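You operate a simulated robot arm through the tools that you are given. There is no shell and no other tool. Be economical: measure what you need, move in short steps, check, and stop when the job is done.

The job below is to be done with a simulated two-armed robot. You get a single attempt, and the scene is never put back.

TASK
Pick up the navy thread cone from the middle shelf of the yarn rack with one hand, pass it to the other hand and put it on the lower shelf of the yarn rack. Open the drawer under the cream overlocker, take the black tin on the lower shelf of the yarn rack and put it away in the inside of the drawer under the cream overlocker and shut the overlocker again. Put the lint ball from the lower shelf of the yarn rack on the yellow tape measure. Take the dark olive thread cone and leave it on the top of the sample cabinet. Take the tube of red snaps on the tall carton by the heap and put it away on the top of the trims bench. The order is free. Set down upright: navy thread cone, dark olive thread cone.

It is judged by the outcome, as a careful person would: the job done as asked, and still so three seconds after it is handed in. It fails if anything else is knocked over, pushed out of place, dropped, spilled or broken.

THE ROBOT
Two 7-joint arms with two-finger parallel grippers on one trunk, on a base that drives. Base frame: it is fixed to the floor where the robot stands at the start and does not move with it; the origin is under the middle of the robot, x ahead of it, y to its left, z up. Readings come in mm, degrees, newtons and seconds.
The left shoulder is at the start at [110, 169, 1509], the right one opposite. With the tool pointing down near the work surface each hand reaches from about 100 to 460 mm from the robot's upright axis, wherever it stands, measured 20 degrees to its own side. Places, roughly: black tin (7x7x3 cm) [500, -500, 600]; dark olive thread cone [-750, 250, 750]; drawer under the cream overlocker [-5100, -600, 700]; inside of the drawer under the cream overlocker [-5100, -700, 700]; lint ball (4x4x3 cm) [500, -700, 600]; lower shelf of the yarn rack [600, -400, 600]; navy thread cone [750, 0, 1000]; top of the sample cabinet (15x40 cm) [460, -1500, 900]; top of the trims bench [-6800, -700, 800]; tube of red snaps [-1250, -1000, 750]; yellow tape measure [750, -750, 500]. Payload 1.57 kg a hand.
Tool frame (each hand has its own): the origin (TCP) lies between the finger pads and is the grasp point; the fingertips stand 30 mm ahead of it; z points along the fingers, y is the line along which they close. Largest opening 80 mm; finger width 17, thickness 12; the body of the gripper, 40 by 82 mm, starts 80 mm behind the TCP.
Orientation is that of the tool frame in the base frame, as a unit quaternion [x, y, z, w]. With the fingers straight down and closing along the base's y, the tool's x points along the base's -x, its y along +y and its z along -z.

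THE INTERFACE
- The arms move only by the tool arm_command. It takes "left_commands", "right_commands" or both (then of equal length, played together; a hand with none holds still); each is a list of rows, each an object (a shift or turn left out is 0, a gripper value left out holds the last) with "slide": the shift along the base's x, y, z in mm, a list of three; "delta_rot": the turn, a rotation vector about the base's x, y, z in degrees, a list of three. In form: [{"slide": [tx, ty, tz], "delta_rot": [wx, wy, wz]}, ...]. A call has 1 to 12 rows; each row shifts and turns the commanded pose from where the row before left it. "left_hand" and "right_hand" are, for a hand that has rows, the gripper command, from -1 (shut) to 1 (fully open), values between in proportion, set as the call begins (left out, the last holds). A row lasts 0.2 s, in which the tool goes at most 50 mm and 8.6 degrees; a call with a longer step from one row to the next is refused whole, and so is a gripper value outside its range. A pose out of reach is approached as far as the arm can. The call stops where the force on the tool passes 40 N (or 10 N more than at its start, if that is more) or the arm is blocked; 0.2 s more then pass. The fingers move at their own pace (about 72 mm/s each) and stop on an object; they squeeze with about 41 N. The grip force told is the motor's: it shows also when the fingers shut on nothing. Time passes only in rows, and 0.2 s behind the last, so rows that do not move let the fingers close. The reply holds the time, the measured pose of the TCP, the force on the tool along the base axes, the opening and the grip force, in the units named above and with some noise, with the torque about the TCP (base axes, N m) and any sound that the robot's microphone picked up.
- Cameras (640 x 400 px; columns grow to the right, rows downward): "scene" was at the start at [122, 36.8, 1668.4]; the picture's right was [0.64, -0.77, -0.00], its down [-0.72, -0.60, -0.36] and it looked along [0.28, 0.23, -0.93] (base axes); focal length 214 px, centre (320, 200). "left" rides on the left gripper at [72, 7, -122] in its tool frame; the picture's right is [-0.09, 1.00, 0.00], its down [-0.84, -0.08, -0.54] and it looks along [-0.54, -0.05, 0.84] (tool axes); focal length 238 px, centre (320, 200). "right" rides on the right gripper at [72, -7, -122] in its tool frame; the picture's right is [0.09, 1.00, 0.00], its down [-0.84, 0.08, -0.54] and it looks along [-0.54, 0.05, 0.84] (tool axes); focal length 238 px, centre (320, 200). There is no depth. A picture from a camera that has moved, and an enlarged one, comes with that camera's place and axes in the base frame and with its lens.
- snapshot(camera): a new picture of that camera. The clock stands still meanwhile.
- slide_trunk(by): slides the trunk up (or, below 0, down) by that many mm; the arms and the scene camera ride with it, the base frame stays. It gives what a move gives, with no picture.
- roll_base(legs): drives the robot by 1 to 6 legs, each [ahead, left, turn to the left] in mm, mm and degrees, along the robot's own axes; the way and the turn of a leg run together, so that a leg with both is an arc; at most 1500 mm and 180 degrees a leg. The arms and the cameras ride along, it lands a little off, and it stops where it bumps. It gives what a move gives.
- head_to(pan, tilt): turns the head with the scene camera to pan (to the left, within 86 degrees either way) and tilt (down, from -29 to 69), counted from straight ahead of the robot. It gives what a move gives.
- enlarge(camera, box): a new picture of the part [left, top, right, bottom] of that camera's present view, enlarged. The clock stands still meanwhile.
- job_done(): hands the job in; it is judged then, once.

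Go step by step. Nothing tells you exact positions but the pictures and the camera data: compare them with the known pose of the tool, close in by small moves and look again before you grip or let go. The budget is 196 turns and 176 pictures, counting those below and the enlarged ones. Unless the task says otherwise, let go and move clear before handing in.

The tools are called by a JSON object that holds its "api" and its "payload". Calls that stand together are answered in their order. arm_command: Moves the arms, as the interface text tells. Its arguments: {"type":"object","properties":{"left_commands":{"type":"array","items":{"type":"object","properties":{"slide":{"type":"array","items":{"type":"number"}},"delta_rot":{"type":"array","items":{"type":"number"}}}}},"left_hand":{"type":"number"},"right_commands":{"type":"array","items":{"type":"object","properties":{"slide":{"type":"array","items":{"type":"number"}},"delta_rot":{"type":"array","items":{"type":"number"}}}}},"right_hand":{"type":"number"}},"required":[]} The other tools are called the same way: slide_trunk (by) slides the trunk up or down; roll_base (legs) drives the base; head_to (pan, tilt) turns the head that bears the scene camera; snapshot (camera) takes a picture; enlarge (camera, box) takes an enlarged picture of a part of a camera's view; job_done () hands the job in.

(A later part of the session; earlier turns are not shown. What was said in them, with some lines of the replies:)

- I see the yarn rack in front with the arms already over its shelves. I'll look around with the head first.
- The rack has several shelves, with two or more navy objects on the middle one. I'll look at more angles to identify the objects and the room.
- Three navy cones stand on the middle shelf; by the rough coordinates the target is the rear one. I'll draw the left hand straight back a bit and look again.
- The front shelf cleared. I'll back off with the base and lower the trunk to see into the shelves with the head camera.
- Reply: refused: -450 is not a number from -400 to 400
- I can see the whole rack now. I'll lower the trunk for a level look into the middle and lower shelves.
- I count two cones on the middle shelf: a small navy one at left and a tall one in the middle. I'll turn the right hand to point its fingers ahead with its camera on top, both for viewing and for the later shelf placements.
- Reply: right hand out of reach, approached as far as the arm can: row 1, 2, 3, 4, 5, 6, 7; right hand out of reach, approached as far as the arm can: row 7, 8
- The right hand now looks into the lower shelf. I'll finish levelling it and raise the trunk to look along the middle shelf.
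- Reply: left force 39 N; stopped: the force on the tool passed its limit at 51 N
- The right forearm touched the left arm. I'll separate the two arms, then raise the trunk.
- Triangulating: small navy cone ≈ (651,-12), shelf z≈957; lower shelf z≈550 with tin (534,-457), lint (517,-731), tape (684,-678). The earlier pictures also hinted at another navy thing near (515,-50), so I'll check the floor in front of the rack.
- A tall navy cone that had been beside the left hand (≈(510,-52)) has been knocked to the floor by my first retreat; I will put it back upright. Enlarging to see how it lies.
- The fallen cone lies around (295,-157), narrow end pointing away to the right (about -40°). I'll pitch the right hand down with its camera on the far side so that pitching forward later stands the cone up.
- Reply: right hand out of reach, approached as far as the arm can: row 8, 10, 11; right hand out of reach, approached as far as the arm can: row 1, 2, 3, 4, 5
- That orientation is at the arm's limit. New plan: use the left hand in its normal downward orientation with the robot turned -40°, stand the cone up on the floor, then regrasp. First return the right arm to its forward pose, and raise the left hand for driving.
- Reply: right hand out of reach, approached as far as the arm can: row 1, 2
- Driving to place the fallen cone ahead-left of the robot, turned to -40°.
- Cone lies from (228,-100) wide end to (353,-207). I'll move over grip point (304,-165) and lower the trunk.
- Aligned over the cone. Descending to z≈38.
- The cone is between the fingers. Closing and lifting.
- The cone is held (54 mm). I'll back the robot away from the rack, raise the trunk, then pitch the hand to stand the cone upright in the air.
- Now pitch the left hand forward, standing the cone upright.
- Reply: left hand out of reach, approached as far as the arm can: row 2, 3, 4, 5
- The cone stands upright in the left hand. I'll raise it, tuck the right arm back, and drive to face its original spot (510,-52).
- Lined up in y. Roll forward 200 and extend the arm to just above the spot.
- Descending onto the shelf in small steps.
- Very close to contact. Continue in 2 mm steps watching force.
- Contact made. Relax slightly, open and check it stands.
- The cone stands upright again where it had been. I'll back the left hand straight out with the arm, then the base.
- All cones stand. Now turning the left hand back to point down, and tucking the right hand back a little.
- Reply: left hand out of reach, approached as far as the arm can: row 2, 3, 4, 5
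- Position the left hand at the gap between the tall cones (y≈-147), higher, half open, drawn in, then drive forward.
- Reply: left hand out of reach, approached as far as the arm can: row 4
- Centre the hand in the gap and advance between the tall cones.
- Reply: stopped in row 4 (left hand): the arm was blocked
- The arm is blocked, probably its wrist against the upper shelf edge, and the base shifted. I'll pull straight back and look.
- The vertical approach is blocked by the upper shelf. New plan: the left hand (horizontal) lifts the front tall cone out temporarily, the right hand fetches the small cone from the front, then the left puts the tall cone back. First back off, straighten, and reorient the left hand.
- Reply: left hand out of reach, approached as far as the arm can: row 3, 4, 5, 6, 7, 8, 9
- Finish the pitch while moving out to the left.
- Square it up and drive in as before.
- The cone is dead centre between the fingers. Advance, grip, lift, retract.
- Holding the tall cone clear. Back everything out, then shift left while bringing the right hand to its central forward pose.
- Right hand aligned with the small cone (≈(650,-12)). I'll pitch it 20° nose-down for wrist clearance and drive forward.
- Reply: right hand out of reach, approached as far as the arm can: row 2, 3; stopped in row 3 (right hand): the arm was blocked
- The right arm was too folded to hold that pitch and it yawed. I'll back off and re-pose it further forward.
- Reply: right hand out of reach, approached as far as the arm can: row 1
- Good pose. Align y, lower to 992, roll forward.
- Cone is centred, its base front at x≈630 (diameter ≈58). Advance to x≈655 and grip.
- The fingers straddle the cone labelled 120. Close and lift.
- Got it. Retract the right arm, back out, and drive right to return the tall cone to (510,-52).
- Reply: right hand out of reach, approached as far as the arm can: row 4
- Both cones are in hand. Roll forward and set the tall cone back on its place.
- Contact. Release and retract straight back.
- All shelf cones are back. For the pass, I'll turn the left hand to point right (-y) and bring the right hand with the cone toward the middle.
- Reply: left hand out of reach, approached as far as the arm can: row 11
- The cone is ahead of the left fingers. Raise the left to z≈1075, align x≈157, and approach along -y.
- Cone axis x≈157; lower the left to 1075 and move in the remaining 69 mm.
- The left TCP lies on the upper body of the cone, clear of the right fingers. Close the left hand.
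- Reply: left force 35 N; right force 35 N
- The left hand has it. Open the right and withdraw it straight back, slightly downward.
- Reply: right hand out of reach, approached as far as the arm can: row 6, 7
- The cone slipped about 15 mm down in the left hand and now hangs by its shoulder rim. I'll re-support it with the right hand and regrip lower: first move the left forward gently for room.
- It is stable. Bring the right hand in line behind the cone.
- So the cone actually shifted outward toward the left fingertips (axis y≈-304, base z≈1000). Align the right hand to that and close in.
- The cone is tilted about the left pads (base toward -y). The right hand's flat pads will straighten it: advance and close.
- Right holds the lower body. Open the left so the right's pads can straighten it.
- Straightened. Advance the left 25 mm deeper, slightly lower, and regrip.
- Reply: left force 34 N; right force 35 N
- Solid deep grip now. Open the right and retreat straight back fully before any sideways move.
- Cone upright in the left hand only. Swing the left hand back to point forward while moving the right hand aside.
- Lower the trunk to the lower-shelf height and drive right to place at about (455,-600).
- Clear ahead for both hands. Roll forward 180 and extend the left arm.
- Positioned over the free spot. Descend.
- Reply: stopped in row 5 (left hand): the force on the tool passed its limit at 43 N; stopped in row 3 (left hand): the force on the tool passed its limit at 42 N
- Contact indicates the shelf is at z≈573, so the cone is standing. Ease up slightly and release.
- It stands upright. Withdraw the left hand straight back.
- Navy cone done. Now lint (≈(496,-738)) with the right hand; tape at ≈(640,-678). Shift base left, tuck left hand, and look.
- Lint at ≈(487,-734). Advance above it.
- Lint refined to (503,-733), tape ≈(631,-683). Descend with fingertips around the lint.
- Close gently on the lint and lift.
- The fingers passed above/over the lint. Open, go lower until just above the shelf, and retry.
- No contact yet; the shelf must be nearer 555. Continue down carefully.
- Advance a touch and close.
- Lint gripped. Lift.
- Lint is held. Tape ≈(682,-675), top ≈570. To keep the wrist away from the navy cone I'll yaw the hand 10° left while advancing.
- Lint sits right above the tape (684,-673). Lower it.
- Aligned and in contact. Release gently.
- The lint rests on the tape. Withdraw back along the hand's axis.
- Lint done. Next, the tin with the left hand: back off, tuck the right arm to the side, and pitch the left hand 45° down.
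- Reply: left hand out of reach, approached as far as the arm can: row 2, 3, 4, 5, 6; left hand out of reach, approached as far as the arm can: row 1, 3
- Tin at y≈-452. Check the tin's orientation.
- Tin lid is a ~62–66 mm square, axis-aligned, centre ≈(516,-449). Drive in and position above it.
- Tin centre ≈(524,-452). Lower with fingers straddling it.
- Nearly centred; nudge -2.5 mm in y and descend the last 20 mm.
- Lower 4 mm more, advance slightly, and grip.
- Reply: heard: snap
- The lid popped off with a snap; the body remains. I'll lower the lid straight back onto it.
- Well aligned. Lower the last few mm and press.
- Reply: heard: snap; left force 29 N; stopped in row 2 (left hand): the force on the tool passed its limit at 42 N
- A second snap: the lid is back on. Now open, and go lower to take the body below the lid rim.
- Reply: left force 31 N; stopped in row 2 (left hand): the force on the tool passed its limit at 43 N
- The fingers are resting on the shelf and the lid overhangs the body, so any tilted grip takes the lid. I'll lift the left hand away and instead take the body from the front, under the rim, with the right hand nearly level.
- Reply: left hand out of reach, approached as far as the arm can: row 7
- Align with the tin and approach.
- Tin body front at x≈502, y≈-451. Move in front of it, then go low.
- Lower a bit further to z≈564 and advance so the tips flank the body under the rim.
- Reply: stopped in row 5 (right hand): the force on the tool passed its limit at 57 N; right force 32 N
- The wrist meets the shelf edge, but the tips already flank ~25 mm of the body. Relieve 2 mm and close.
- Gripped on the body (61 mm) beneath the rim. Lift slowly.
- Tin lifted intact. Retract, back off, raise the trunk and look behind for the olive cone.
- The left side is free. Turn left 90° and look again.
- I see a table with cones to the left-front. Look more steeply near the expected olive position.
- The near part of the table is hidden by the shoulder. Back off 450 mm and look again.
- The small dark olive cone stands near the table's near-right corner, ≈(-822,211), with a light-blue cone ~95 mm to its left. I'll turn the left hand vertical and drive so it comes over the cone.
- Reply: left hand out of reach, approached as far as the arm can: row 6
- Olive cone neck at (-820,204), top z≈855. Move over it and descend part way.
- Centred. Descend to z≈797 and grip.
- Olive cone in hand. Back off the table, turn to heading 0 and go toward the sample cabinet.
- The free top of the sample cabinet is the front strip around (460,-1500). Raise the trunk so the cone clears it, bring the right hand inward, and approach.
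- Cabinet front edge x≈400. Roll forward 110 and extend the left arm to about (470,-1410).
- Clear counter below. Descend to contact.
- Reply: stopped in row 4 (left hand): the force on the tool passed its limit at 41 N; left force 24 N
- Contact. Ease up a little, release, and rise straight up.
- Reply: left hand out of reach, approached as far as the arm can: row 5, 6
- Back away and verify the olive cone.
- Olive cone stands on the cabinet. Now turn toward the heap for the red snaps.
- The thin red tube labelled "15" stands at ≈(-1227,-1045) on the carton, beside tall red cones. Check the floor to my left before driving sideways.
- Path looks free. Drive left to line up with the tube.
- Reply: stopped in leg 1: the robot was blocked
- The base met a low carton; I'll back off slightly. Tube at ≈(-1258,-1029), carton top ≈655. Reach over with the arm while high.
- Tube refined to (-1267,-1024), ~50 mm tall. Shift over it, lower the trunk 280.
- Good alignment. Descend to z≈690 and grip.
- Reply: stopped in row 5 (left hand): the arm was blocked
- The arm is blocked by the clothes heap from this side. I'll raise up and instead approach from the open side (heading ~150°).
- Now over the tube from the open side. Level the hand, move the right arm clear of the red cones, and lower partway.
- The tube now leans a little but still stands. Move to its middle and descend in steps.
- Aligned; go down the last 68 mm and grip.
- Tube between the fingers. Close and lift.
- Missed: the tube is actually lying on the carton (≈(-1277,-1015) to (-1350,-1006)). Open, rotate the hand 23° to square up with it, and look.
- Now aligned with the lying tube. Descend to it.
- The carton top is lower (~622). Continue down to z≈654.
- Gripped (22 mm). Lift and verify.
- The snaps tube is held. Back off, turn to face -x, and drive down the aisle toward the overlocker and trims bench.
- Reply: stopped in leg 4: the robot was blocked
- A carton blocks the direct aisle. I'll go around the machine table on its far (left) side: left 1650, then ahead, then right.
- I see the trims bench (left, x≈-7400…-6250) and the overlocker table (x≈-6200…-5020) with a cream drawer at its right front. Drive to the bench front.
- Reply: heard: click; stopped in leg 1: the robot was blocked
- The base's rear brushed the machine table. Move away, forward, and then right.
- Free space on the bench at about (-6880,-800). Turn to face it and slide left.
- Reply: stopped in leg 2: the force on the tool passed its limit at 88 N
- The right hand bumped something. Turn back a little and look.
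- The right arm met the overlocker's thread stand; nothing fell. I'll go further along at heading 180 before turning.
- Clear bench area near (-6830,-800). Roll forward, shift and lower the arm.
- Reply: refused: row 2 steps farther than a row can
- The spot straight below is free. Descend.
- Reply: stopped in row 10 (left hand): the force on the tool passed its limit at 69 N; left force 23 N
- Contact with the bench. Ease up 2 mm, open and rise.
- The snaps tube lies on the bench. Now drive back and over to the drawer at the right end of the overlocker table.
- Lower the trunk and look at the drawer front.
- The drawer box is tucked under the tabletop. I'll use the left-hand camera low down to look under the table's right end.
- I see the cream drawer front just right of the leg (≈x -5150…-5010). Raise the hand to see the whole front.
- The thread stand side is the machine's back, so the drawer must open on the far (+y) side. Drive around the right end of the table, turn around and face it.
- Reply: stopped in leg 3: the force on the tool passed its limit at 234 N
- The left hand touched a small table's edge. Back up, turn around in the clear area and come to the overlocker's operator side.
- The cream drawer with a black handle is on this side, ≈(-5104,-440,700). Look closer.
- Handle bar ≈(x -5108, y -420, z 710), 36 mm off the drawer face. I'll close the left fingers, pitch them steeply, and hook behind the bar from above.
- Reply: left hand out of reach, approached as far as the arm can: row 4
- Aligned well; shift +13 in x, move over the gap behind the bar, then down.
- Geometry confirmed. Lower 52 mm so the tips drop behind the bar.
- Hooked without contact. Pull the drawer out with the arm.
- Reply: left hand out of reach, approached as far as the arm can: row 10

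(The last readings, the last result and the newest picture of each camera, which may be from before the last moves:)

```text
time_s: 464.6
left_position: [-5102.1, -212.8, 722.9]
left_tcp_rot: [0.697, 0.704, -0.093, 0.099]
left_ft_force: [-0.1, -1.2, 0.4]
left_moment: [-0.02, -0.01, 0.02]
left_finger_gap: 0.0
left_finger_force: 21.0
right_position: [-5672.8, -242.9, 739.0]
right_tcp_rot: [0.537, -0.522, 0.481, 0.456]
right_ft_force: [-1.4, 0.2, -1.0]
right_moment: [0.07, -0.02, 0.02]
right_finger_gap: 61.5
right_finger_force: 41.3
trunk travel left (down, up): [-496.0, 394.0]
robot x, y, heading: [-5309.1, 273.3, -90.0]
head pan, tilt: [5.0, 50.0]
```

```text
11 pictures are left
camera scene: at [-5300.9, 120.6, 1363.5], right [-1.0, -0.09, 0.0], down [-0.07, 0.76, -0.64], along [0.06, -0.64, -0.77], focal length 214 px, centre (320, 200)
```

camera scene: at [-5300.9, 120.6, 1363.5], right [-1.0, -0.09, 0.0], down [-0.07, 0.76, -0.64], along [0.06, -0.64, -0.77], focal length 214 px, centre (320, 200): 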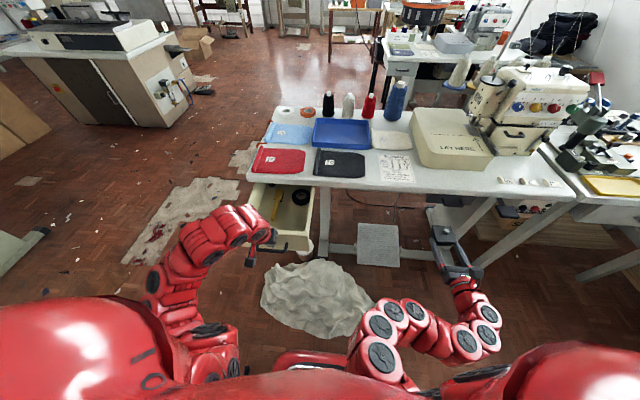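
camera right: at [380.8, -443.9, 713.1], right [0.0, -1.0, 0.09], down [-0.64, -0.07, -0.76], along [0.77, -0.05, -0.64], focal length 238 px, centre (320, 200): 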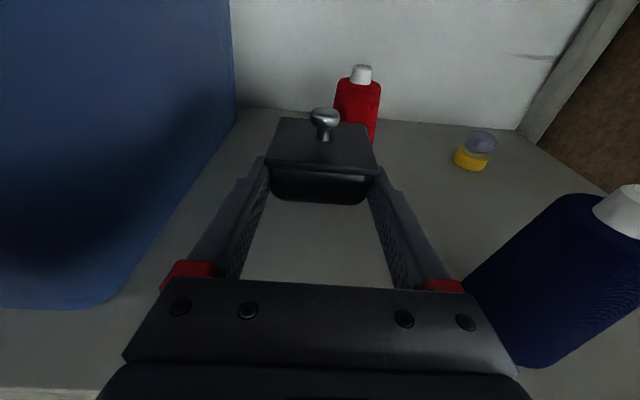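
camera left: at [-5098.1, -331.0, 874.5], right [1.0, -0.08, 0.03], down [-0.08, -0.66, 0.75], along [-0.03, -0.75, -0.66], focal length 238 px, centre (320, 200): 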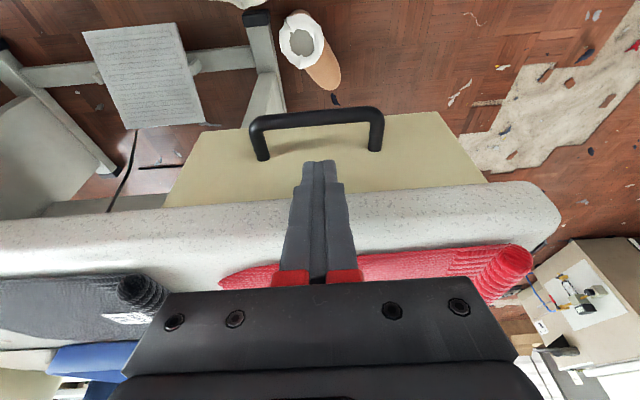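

The drawer is open ~210 mm with free room at its front. Unhook the left hand, raise the right hand with the tin and pitch it ~45° for lowering over the front panel.

{"api": "arm_command", "payload": {"left_commands": [{"slide": [0, -6, 0]}, {"slide": [0, 0, 30]}, {"slide": [0, 0, 40]}, {"slide": [0, 10, 40]}, {"slide": [0, 20, 20]}, {"slide": [0, 0, 0]}, {"slide": [0, 0, 0]}, {"slide": [0, 0, 0]}, {"slide": [0, 0, 0]}, {"slide": [0, 0, 0]}], "right_commands": [{"slide": [0, 0, 30]}, {"slide": [0, 0, 30]}, {"slide": [0, 0, 30]}, {"slide": [0, 0, 25]}, {"slide": [0, -10, 0], "delta_rot": [7.8, 0, 0]}, {"slide": [0, -10, 0], "delta_rot": [7.8, 0, 0]}, {"slide": [0, -10, 0], "delta_rot": [7.8, 0, 0]}, {"slide": [0, -10, 0], "delta_rot": [7.8, 0, 0]}, {"slide": [0, -10, 0], "delta_rot": [7.8, 0, 0]}, {"slide": [0, 0, 0]}]}}

{"api": "roll_base", "payload": {"legs": [[0, 546, 0]]}}

{"api": "snapshot", "payload": {"camera": "right"}}

```text
time_s: 466.8
left_position: [-5099.7, -196.5, 842.6]
left_tcp_rot: [0.697, 0.704, -0.097, 0.097]
left_ft_force: [-1.0, 0.2, 0.3]
left_moment: [0.0, -0.01, 0.03]
left_finger_gap: 0.0
left_finger_force: 21.1
left hand out of reach, approached as far as the arm can: row 4, 5
right_position: [-5689.3, -306.9, 829.1]
right_tcp_rot: [0.659, -0.652, 0.278, 0.251]
right_ft_force: [0.2, -0.1, -1.6]
right_moment: [0.03, 0.0, -0.02]
right_finger_gap: 61.7
right_finger_force: 40.7
right hand out of reach, approached as far as the arm can: row 9
trunk travel left (down, up): [-496.0, 394.0]
robot x, y, heading: [-5306.0, 276.5, -89.8]
head pan, tilt: [5.0, 50.0]
```

```text
time_s: 469.9
left_position: [-4555.7, -194.3, 842.2]
left_tcp_rot: [0.696, 0.705, -0.097, 0.097]
left_ft_force: [0.3, 0.4, 0.0]
left_moment: [0.0, 0.04, -0.05]
left_finger_gap: 0.0
left_finger_force: 21.4
right_position: [-5145.3, -307.9, 829.0]
right_tcp_rot: [0.66, -0.651, 0.279, 0.25]
right_ft_force: [-0.7, 1.1, -0.5]
right_moment: [0.04, 0.01, 0.0]
right_finger_gap: 61.3
right_finger_force: 41.2
trunk travel left (down, up): [-496.0, 394.0]
robot x, y, heading: [-4763.6, 277.2, -90.3]
head pan, tilt: [5.0, 50.0]
```

```text
10 pictures are left
camera right: at [-5145.4, -273.0, 966.5], right [-1.0, -0.09, 0.03], down [-0.1, 0.98, -0.2], along [-0.01, -0.2, -0.98], focal length 238 px, centre (320, 200)
```

right: 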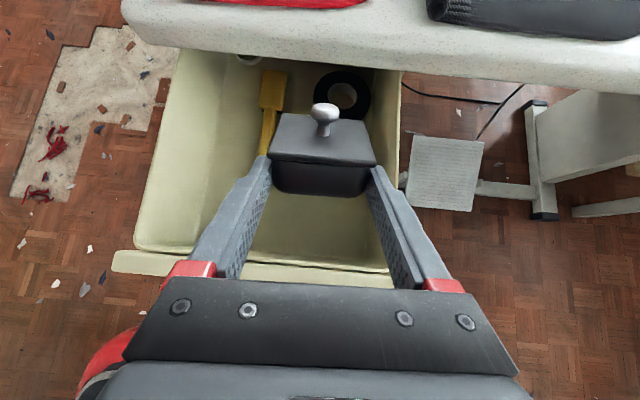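

Clear view: the tin hangs over the drawer. Shift to (-5130,-327) and lower toward the drawer floor.

{"api": "arm_command", "payload": {"right_commands": [{"slide": [15, -10, 0]}, {"slide": [0, -10, -20]}, {"slide": [0, 0, -25]}, {"slide": [0, 0, -20]}, {"slide": [0, 0, -12]}, {"slide": [0, 0, -10]}, {"slide": [0, 0, -8]}, {"slide": [0, 0, -6]}, {"slide": [0, 0, 0]}]}}

{"api": "snapshot", "payload": {"camera": "right"}}

```text
time_s: 471.9
left_position: [-4556.1, -195.3, 842.8]
left_tcp_rot: [0.697, 0.704, -0.096, 0.097]
left_ft_force: [-0.7, 0.4, -0.4]
left_moment: [-0.02, -0.04, 0.0]
left_finger_gap: 0.0
left_finger_force: 21.2
right_position: [-5131.8, -326.8, 728.3]
right_tcp_rot: [0.66, -0.651, 0.28, 0.25]
right_ft_force: [0.0, -0.5, 0.7]
right_moment: [0.13, -0.01, 0.04]
right_finger_gap: 61.4
right_finger_force: 40.3
trunk travel left (down, up): [-496.0, 394.0]
robot x, y, heading: [-4763.3, 277.2, -89.4]
head pan, tilt: [5.0, 50.0]
```

```text
9 pictures are left
camera right: at [-5130.8, -293.1, 865.4], right [-1.0, -0.09, 0.03], down [-0.1, 0.98, -0.2], along [-0.01, -0.2, -0.98], focal length 238 px, centre (320, 200)
```

right: 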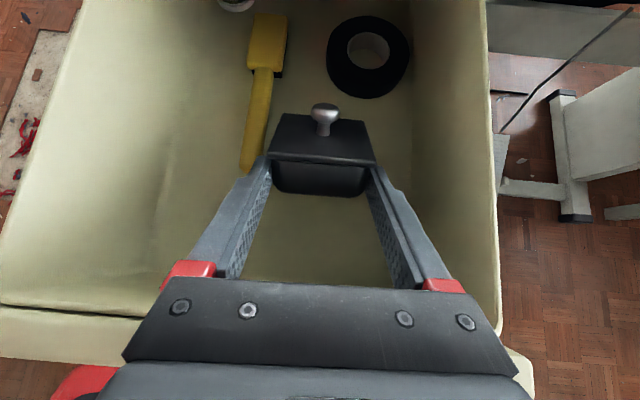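

{"api": "arm_command", "payload": {"right_commands": [{"slide": [0, 0, -4]}, {"slide": [0, 0, -3]}, {"slide": [0, 0, -3]}, {"slide": [0, 0, -2]}, {"slide": [0, 0, 0]}]}}

```text
time_s: 472.6
left_position: [-4555.7, -193.7, 842.9]
left_tcp_rot: [0.695, 0.706, -0.097, 0.095]
left_ft_force: [0.1, -0.6, -0.2]
left_moment: [0.02, -0.03, -0.01]
left_finger_gap: 0.1
left_finger_force: 21.1
right_position: [-5131.5, -330.5, 728.7]
right_tcp_rot: [0.658, -0.648, 0.282, 0.26]
right_ft_force: [4.7, -1.2, 23.6]
right_moment: [2.13, 0.58, -0.26]
right_finger_gap: 61.2
right_finger_force: 41.5
trunk travel left (down, up): [-496.0, 394.0]
robot x, y, heading: [-4763.5, 276.7, -89.7]
head pan, tilt: [5.0, 50.0]
stopped in row 3 (right hand): the force on the tool passed its limit at 44 N (the readings are from after the stop); the commanded pose is now the measured one
```

The hand body met the front panel. Raise, move 24 mm deeper and lower again.

{"api": "arm_command", "payload": {"right_commands": [{"slide": [0, 0, 8], "delta_rot": [0.8, 0, 0]}, {"slide": [0, -13, 0]}, {"slide": [0, -13, 0]}, {"slide": [0, 0, -8]}, {"slide": [0, 0, -6]}, {"slide": [0, 0, -4]}, {"slide": [0, 0, -3]}, {"slide": [0, 0, -2]}, {"slide": [0, 0, 0]}]}}

```text
time_s: 474.6
left_position: [-4556.3, -193.9, 843.0]
left_tcp_rot: [0.696, 0.705, -0.096, 0.096]
left_ft_force: [-0.3, -0.2, 0.0]
left_moment: [0.0, 0.0, 0.02]
left_finger_gap: 0.0
left_finger_force: 21.3
right_position: [-5133.5, -354.1, 709.4]
right_tcp_rot: [0.659, -0.651, 0.278, 0.253]
right_ft_force: [-0.1, -0.8, 0.4]
right_moment: [0.02, -0.01, -0.03]
right_finger_gap: 61.4
right_finger_force: 41.0
trunk travel left (down, up): [-496.0, 394.0]
robot x, y, heading: [-4764.3, 281.8, -89.6]
head pan, tilt: [5.0, 50.0]
```

{"api": "arm_command", "payload": {"right_commands": [{"slide": [0, -3, -3]}, {"slide": [0, -3, -3]}, {"slide": [0, -3, -3]}, {"slide": [0, -2, -2]}, {"slide": [0, 0, 0]}]}}

{"api": "snapshot", "payload": {"camera": "right"}}

```text
time_s: 475.9
left_position: [-4555.3, -193.8, 843.0]
left_tcp_rot: [0.696, 0.705, -0.098, 0.096]
left_ft_force: [0.1, -0.7, 0.8]
left_moment: [0.02, 0.0, -0.06]
left_finger_gap: 0.0
left_finger_force: 21.1
right_position: [-5134.4, -367.8, 705.2]
right_tcp_rot: [0.659, -0.649, 0.28, 0.258]
right_ft_force: [0.3, -1.3, 18.5]
right_moment: [-0.31, 0.23, 0.24]
right_finger_gap: 61.5
right_finger_force: 40.4
trunk travel left (down, up): [-496.0, 394.0]
robot x, y, heading: [-4766.1, 277.9, -89.7]
head pan, tilt: [5.0, 50.0]
stopped in row 5 (right hand): the force on the tool passed its limit at 41 N (the readings are from after the stop); the commanded pose is now the measured one
```

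```text
8 pictures are left
camera right: at [-5131.8, -332.6, 842.2], right [-1.0, -0.09, 0.04], down [-0.1, 0.97, -0.21], along [-0.02, -0.21, -0.98], focal length 238 px, centre (320, 200)
```

right: 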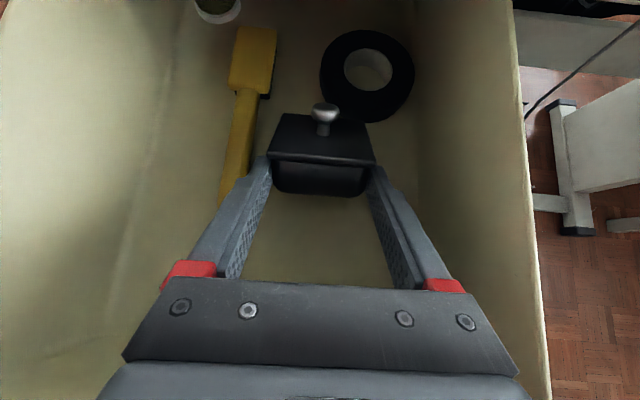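

The tin's far edge is on the drawer floor. Release very gradually so it settles.

{"api": "arm_command", "payload": {"right_commands": [{"slide": [0, 0, 1.5]}, {"slide": [0, 0, 0]}, {"slide": [0, 0, 0]}], "right_hand": 0.52}}

{"api": "arm_command", "payload": {"right_commands": [{"slide": [0, 0, 0]}, {"slide": [0, 0, 0]}, {"slide": [0, 0, 0]}, {"slide": [0, 0, 0]}], "right_hand": 0.54}}

{"api": "arm_command", "payload": {"right_commands": [{"slide": [0, 0, 0]}, {"slide": [0, 0, 0]}, {"slide": [0, 0, 0]}, {"slide": [0, 0, 0]}], "right_hand": 0.57}}

{"api": "snapshot", "payload": {"camera": "right"}}

```text
time_s: 476.7
left_position: [-4556.2, -194.1, 843.3]
left_tcp_rot: [0.696, 0.705, -0.097, 0.096]
left_ft_force: [0.4, -0.7, 0.5]
left_moment: [0.0, 0.02, -0.02]
left_finger_gap: 0.2
left_finger_force: 21.5
right_position: [-5134.0, -367.2, 701.9]
right_tcp_rot: [0.659, -0.651, 0.278, 0.255]
right_ft_force: [0.5, 0.1, -0.8]
right_moment: [0.0, 0.02, 0.03]
right_finger_gap: 62.1
right_finger_force: 8.2
trunk travel left (down, up): [-496.0, 394.0]
robot x, y, heading: [-4766.5, 278.9, -89.8]
head pan, tilt: [5.0, 50.0]
```

```text
time_s: 477.7
left_position: [-4556.6, -194.9, 844.6]
left_tcp_rot: [0.697, 0.704, -0.097, 0.097]
left_ft_force: [-0.1, 0.1, -0.5]
left_moment: [0.0, -0.01, 0.01]
left_finger_gap: 0.0
left_finger_force: 20.9
right_position: [-5134.9, -366.3, 702.8]
right_tcp_rot: [0.659, -0.651, 0.278, 0.255]
right_ft_force: [0.8, -0.7, 0.1]
right_moment: [0.03, 0.01, 0.01]
right_finger_gap: 62.4
right_finger_force: 0.7
trunk travel left (down, up): [-496.0, 394.0]
robot x, y, heading: [-4766.1, 279.5, -89.7]
head pan, tilt: [5.0, 50.0]
```

```text
time_s: 478.7
left_position: [-4557.1, -193.2, 842.7]
left_tcp_rot: [0.696, 0.705, -0.097, 0.096]
left_ft_force: [-0.6, -0.3, -0.2]
left_moment: [0.0, -0.02, -0.01]
left_finger_gap: 0.2
left_finger_force: 21.3
right_position: [-5134.6, -367.1, 703.0]
right_tcp_rot: [0.659, -0.651, 0.279, 0.255]
right_ft_force: [-0.3, -0.5, 0.7]
right_moment: [-0.01, 0.02, -0.03]
right_finger_gap: 63.2
right_finger_force: 0.3
trunk travel left (down, up): [-496.0, 394.0]
robot x, y, heading: [-4760.5, 275.5, -89.7]
head pan, tilt: [5.0, 50.0]
```

```text
7 pictures are left
camera right: at [-5132.6, -332.7, 840.7], right [-1.0, -0.09, 0.04], down [-0.1, 0.98, -0.2], along [-0.02, -0.2, -0.98], focal length 238 px, centre (320, 200)
```

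right: 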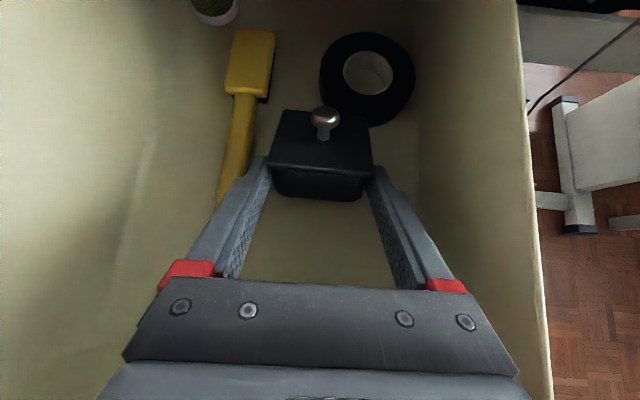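

The lid rim is still resting on the fingers. Lower the hand further to let it settle before opening wide.

{"api": "arm_command", "payload": {"right_commands": [{"slide": [0, -2, -4]}, {"slide": [0, -2, -4]}, {"slide": [0, -2, -4]}, {"slide": [0, 0, -3]}, {"slide": [0, 0, -3]}, {"slide": [0, 0, 0]}], "right_hand": 0.6}}

```text
time_s: 480.1
left_position: [-4556.6, -193.5, 843.0]
left_tcp_rot: [0.696, 0.705, -0.096, 0.096]
left_ft_force: [0.3, -0.1, 0.1]
left_moment: [-0.01, 0.0, -0.02]
left_finger_gap: 0.4
left_finger_force: 20.8
right_position: [-5133.3, -373.3, 684.9]
right_tcp_rot: [0.658, -0.651, 0.278, 0.256]
right_ft_force: [0.0, 0.1, 0.2]
right_moment: [-0.06, 0.0, 0.0]
right_finger_gap: 64.8
right_finger_force: 0.2
trunk travel left (down, up): [-496.0, 394.0]
robot x, y, heading: [-4762.7, 278.2, -89.9]
head pan, tilt: [5.0, 50.0]
```

Nearly at the floor. Open to 74 mm, then rise straight up.

{"api": "arm_command", "payload": {"right_commands": [{"slide": [0, 0, -3]}, {"slide": [0, 0, 0]}, {"slide": [0, 0, 0]}], "right_hand": 0.85}}

{"api": "arm_command", "payload": {"right_commands": [{"slide": [0, 3, 6]}, {"slide": [0, 5, 12]}, {"slide": [0, 5, 20]}, {"slide": [0, 5, 30]}, {"slide": [0, 0, 40]}, {"slide": [0, 0, 40]}, {"slide": [0, 0, 0]}]}}

{"api": "snapshot", "payload": {"camera": "right"}}

```text
time_s: 480.9
left_position: [-4557.2, -194.2, 842.5]
left_tcp_rot: [0.696, 0.704, -0.096, 0.097]
left_ft_force: [-0.6, 0.2, 0.1]
left_moment: [0.01, 0.01, 0.02]
left_finger_gap: 0.0
left_finger_force: 21.7
right_position: [-5134.4, -372.1, 682.9]
right_tcp_rot: [0.659, -0.65, 0.279, 0.255]
right_ft_force: [-0.2, -0.7, 0.1]
right_moment: [-0.02, 0.02, -0.02]
right_finger_gap: 74.1
right_finger_force: 0.3
trunk travel left (down, up): [-496.0, 394.0]
robot x, y, heading: [-4761.7, 274.2, -90.3]
head pan, tilt: [5.0, 50.0]
```

```text
time_s: 482.5
left_position: [-4557.1, -193.3, 843.1]
left_tcp_rot: [0.696, 0.704, -0.097, 0.097]
left_ft_force: [0.4, 0.2, -0.2]
left_moment: [-0.03, 0.03, 0.01]
left_finger_gap: 0.0
left_finger_force: 20.9
right_position: [-5133.2, -354.2, 831.7]
right_tcp_rot: [0.66, -0.65, 0.278, 0.254]
right_ft_force: [0.0, -0.5, -0.2]
right_moment: [-0.03, 0.02, 0.06]
right_finger_gap: 74.5
right_finger_force: 0.0
trunk travel left (down, up): [-496.0, 394.0]
robot x, y, heading: [-4769.1, 278.5, -89.9]
head pan, tilt: [5.0, 50.0]
```

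```text
6 pictures are left
camera right: at [-5131.8, -320.6, 968.7], right [-1.0, -0.09, 0.04], down [-0.1, 0.98, -0.2], along [-0.02, -0.2, -0.98], focal length 238 px, centre (320, 200)
```

right: 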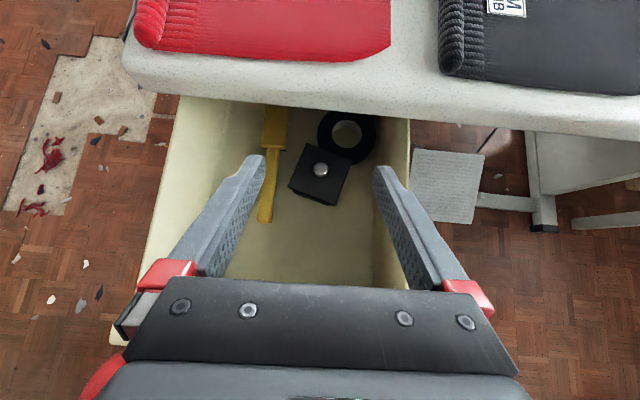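

The tin lies flat in the drawer with its lid on. Now shut it: back off, close the right fingers, lower in front of the panel beside the handle.

{"api": "roll_base", "payload": {"legs": [[-175, 0, 0], [0, -54, 0]]}}

{"api": "arm_command", "payload": {"right_commands": [{"slide": [0, 0, -25]}, {"slide": [0, 0, -30]}, {"slide": [0, 0, -30]}, {"slide": [0, 0, -22]}, {"slide": [0, 0, 0]}], "right_hand": -1}}

{"api": "snapshot", "payload": {"camera": "right"}}

```text
time_s: 484.6
left_position: [-4610.9, -19.6, 843.1]
left_tcp_rot: [0.696, 0.705, -0.096, 0.097]
left_ft_force: [0.2, 0.3, 0.0]
left_moment: [0.0, -0.02, -0.03]
left_finger_gap: 0.2
left_finger_force: 21.2
right_position: [-5189.5, -179.7, 830.2]
right_tcp_rot: [0.659, -0.651, 0.278, 0.254]
right_ft_force: [-0.4, -0.4, -1.2]
right_moment: [-0.01, -0.01, 0.02]
right_finger_gap: 74.3
right_finger_force: 0.1
trunk travel left (down, up): [-496.0, 394.0]
robot x, y, heading: [-4818.0, 451.4, -89.6]
head pan, tilt: [5.0, 50.0]
```

```text
time_s: 485.8
left_position: [-4609.4, -19.5, 843.1]
left_tcp_rot: [0.696, 0.704, -0.096, 0.097]
left_ft_force: [0.8, 0.0, -1.0]
left_moment: [0.0, -0.02, -0.01]
left_finger_gap: 0.0
left_finger_force: 21.3
right_position: [-5188.6, -180.1, 723.3]
right_tcp_rot: [0.659, -0.65, 0.279, 0.256]
right_ft_force: [0.0, 0.1, -0.4]
right_moment: [0.0, 0.0, 0.01]
right_finger_gap: 0.0
right_finger_force: 21.3
trunk travel left (down, up): [-496.0, 394.0]
robot x, y, heading: [-4817.3, 451.9, -89.7]
head pan, tilt: [5.0, 50.0]
```

```text
5 pictures are left
camera right: at [-5185.8, -145.6, 860.6], right [-1.0, -0.09, 0.04], down [-0.1, 0.98, -0.2], along [-0.02, -0.2, -0.98], focal length 238 px, centre (320, 200)
```

right: 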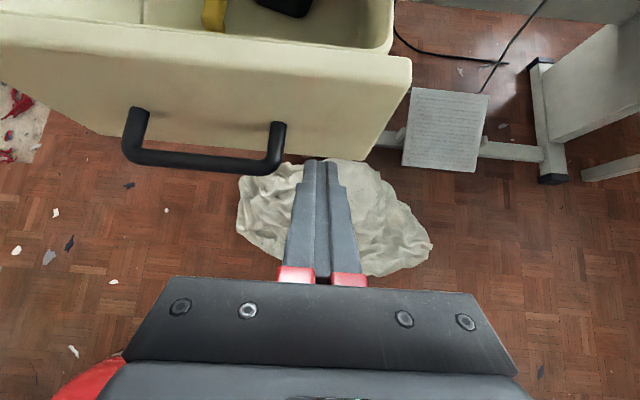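

Fingers are beside the handle in front of the panel. Push the drawer in with the base, then finish with the arm.

{"api": "roll_base", "payload": {"legs": [[120, 0, 0], [80, 0, 0]]}}

{"api": "arm_command", "payload": {"right_commands": [{"slide": [0, -12, 0]}, {"slide": [0, -12, 0]}, {"slide": [0, -10, 0]}, {"slide": [0, -8, 0]}, {"slide": [0, -6, 0]}, {"slide": [0, -6, 0]}, {"slide": [0, -5, 0]}, {"slide": [0, -5, 0]}, {"slide": [0, -5, 0]}, {"slide": [0, -5, 0]}]}}

{"api": "snapshot", "payload": {"camera": "scene"}}

```text
time_s: 487.6
left_position: [-4609.4, -220.0, 842.1]
left_tcp_rot: [0.696, 0.705, -0.096, 0.096]
left_ft_force: [-0.3, 0.0, -1.0]
left_moment: [0.01, -0.02, 0.02]
left_finger_gap: 0.0
left_finger_force: 21.5
right_position: [-5185.7, -381.1, 722.9]
right_tcp_rot: [0.66, -0.65, 0.279, 0.254]
right_ft_force: [1.1, -0.3, -0.3]
right_moment: [0.0, 0.03, 0.02]
right_finger_gap: 0.0
right_finger_force: 21.3
trunk travel left (down, up): [-496.0, 394.0]
robot x, y, heading: [-4815.5, 253.0, -89.6]
head pan, tilt: [5.0, 50.0]
```

```text
time_s: 489.4
left_position: [-4609.1, -217.2, 844.4]
left_tcp_rot: [0.696, 0.704, -0.098, 0.096]
left_ft_force: [0.2, -0.3, -0.3]
left_moment: [0.0, 0.0, -0.01]
left_finger_gap: 0.0
left_finger_force: 21.4
right_position: [-5188.1, -436.4, 722.9]
right_tcp_rot: [0.66, -0.652, 0.275, 0.254]
right_ft_force: [4.2, 21.3, 8.6]
right_moment: [0.14, -0.08, 0.13]
right_finger_gap: 0.0
right_finger_force: 21.8
trunk travel left (down, up): [-496.0, 394.0]
robot x, y, heading: [-4818.9, 254.4, -90.0]
head pan, tilt: [5.0, 50.0]
stopped in row 8 (right hand): the force on the tool passed its limit at 47 N (the readings are from after the stop); the commanded pose is now the measured one
```

```text
4 pictures are left
camera scene: at [-4809.9, 101.3, 1364.1], right [-1.0, -0.09, 0.0], down [-0.07, 0.76, -0.64], along [0.06, -0.64, -0.76], focal length 214 px, centre (320, 200)
```

scene: 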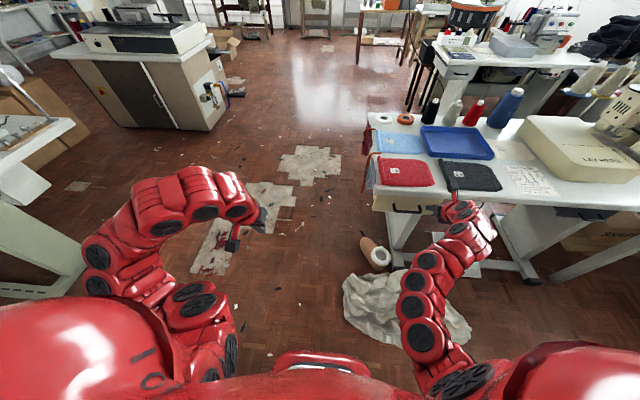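

The drawer hit its end stop at the predicted closed position. Withdraw and verify.

{"api": "arm_command", "payload": {"right_commands": [{"slide": [0, 15, 0]}, {"slide": [0, 40, 0]}, {"slide": [0, 40, 0]}]}}

{"api": "roll_base", "payload": {"legs": [[-200, 0, 0]]}}

{"api": "enlarge", "payload": {"camera": "scene", "box": [330, 80, 550, 218]}}

```text
time_s: 490.2
left_position: [-4609.6, -218.7, 844.3]
left_tcp_rot: [0.697, 0.704, -0.097, 0.096]
left_ft_force: [0.7, 0.4, -0.6]
left_moment: [-0.01, 0.0, -0.03]
left_finger_gap: 0.0
left_finger_force: 21.0
right_position: [-5186.4, -341.9, 721.2]
right_tcp_rot: [0.661, -0.652, 0.275, 0.252]
right_ft_force: [-0.5, 0.6, 0.5]
right_moment: [0.01, 0.01, 0.01]
right_finger_gap: 0.1
right_finger_force: 21.7
trunk travel left (down, up): [-496.0, 394.0]
robot x, y, heading: [-4815.0, 254.8, -89.6]
head pan, tilt: [5.0, 50.0]
```

```text
time_s: 491.8
left_position: [-4608.5, -18.7, 844.2]
left_tcp_rot: [0.696, 0.705, -0.097, 0.097]
left_ft_force: [-0.6, 0.7, 1.0]
left_moment: [-0.03, -0.01, 0.0]
left_finger_gap: 0.0
left_finger_force: 21.5
right_position: [-5186.6, -145.9, 720.5]
right_tcp_rot: [0.661, -0.651, 0.277, 0.252]
right_ft_force: [-0.6, -0.5, 0.4]
right_moment: [-0.05, -0.02, 0.0]
right_finger_gap: 0.0
right_finger_force: 21.2
trunk travel left (down, up): [-496.0, 394.0]
robot x, y, heading: [-4817.3, 454.2, -89.7]
head pan, tilt: [5.0, 50.0]
```

```text
2.90 times, centred on (440, 149) of scene
camera zoom: at [-4811.9, 297.2, 1363.6], right [-1.0, -0.09, 0.0], down [-0.07, 0.76, -0.64], along [0.06, -0.64, -0.77], focal length 622 px, centre (-28, 348)
```

zoom: 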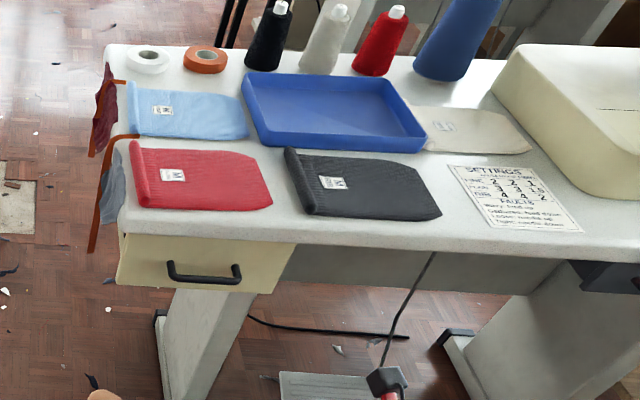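

The drawer is shut with the tin inside, and every other part of the job is in place and let go, so I'm handing it in.

{"api": "job_done", "payload": {}}

```text
The job is handed in.
```

All five parts of the job are done as asked, but I knocked and bumped some other things along the way.

- **Tall navy cone:** I knocked it from the middle shelf to the floor and stood it back upright at its estimated original spot.
- **Tin lid:** it popped off during the first grip. I snapped it back on before taking the tin to the drawer.
- **Snaps tube:** it fell over on the carton before I gripped it. It now lies on its side on the trims bench.
- **Bumps:** the base or arms also touched the rack's upper shelf, cartons in the heap, a machine table, the overlocker's thread stand and a small table. I saw nothing fall from these.
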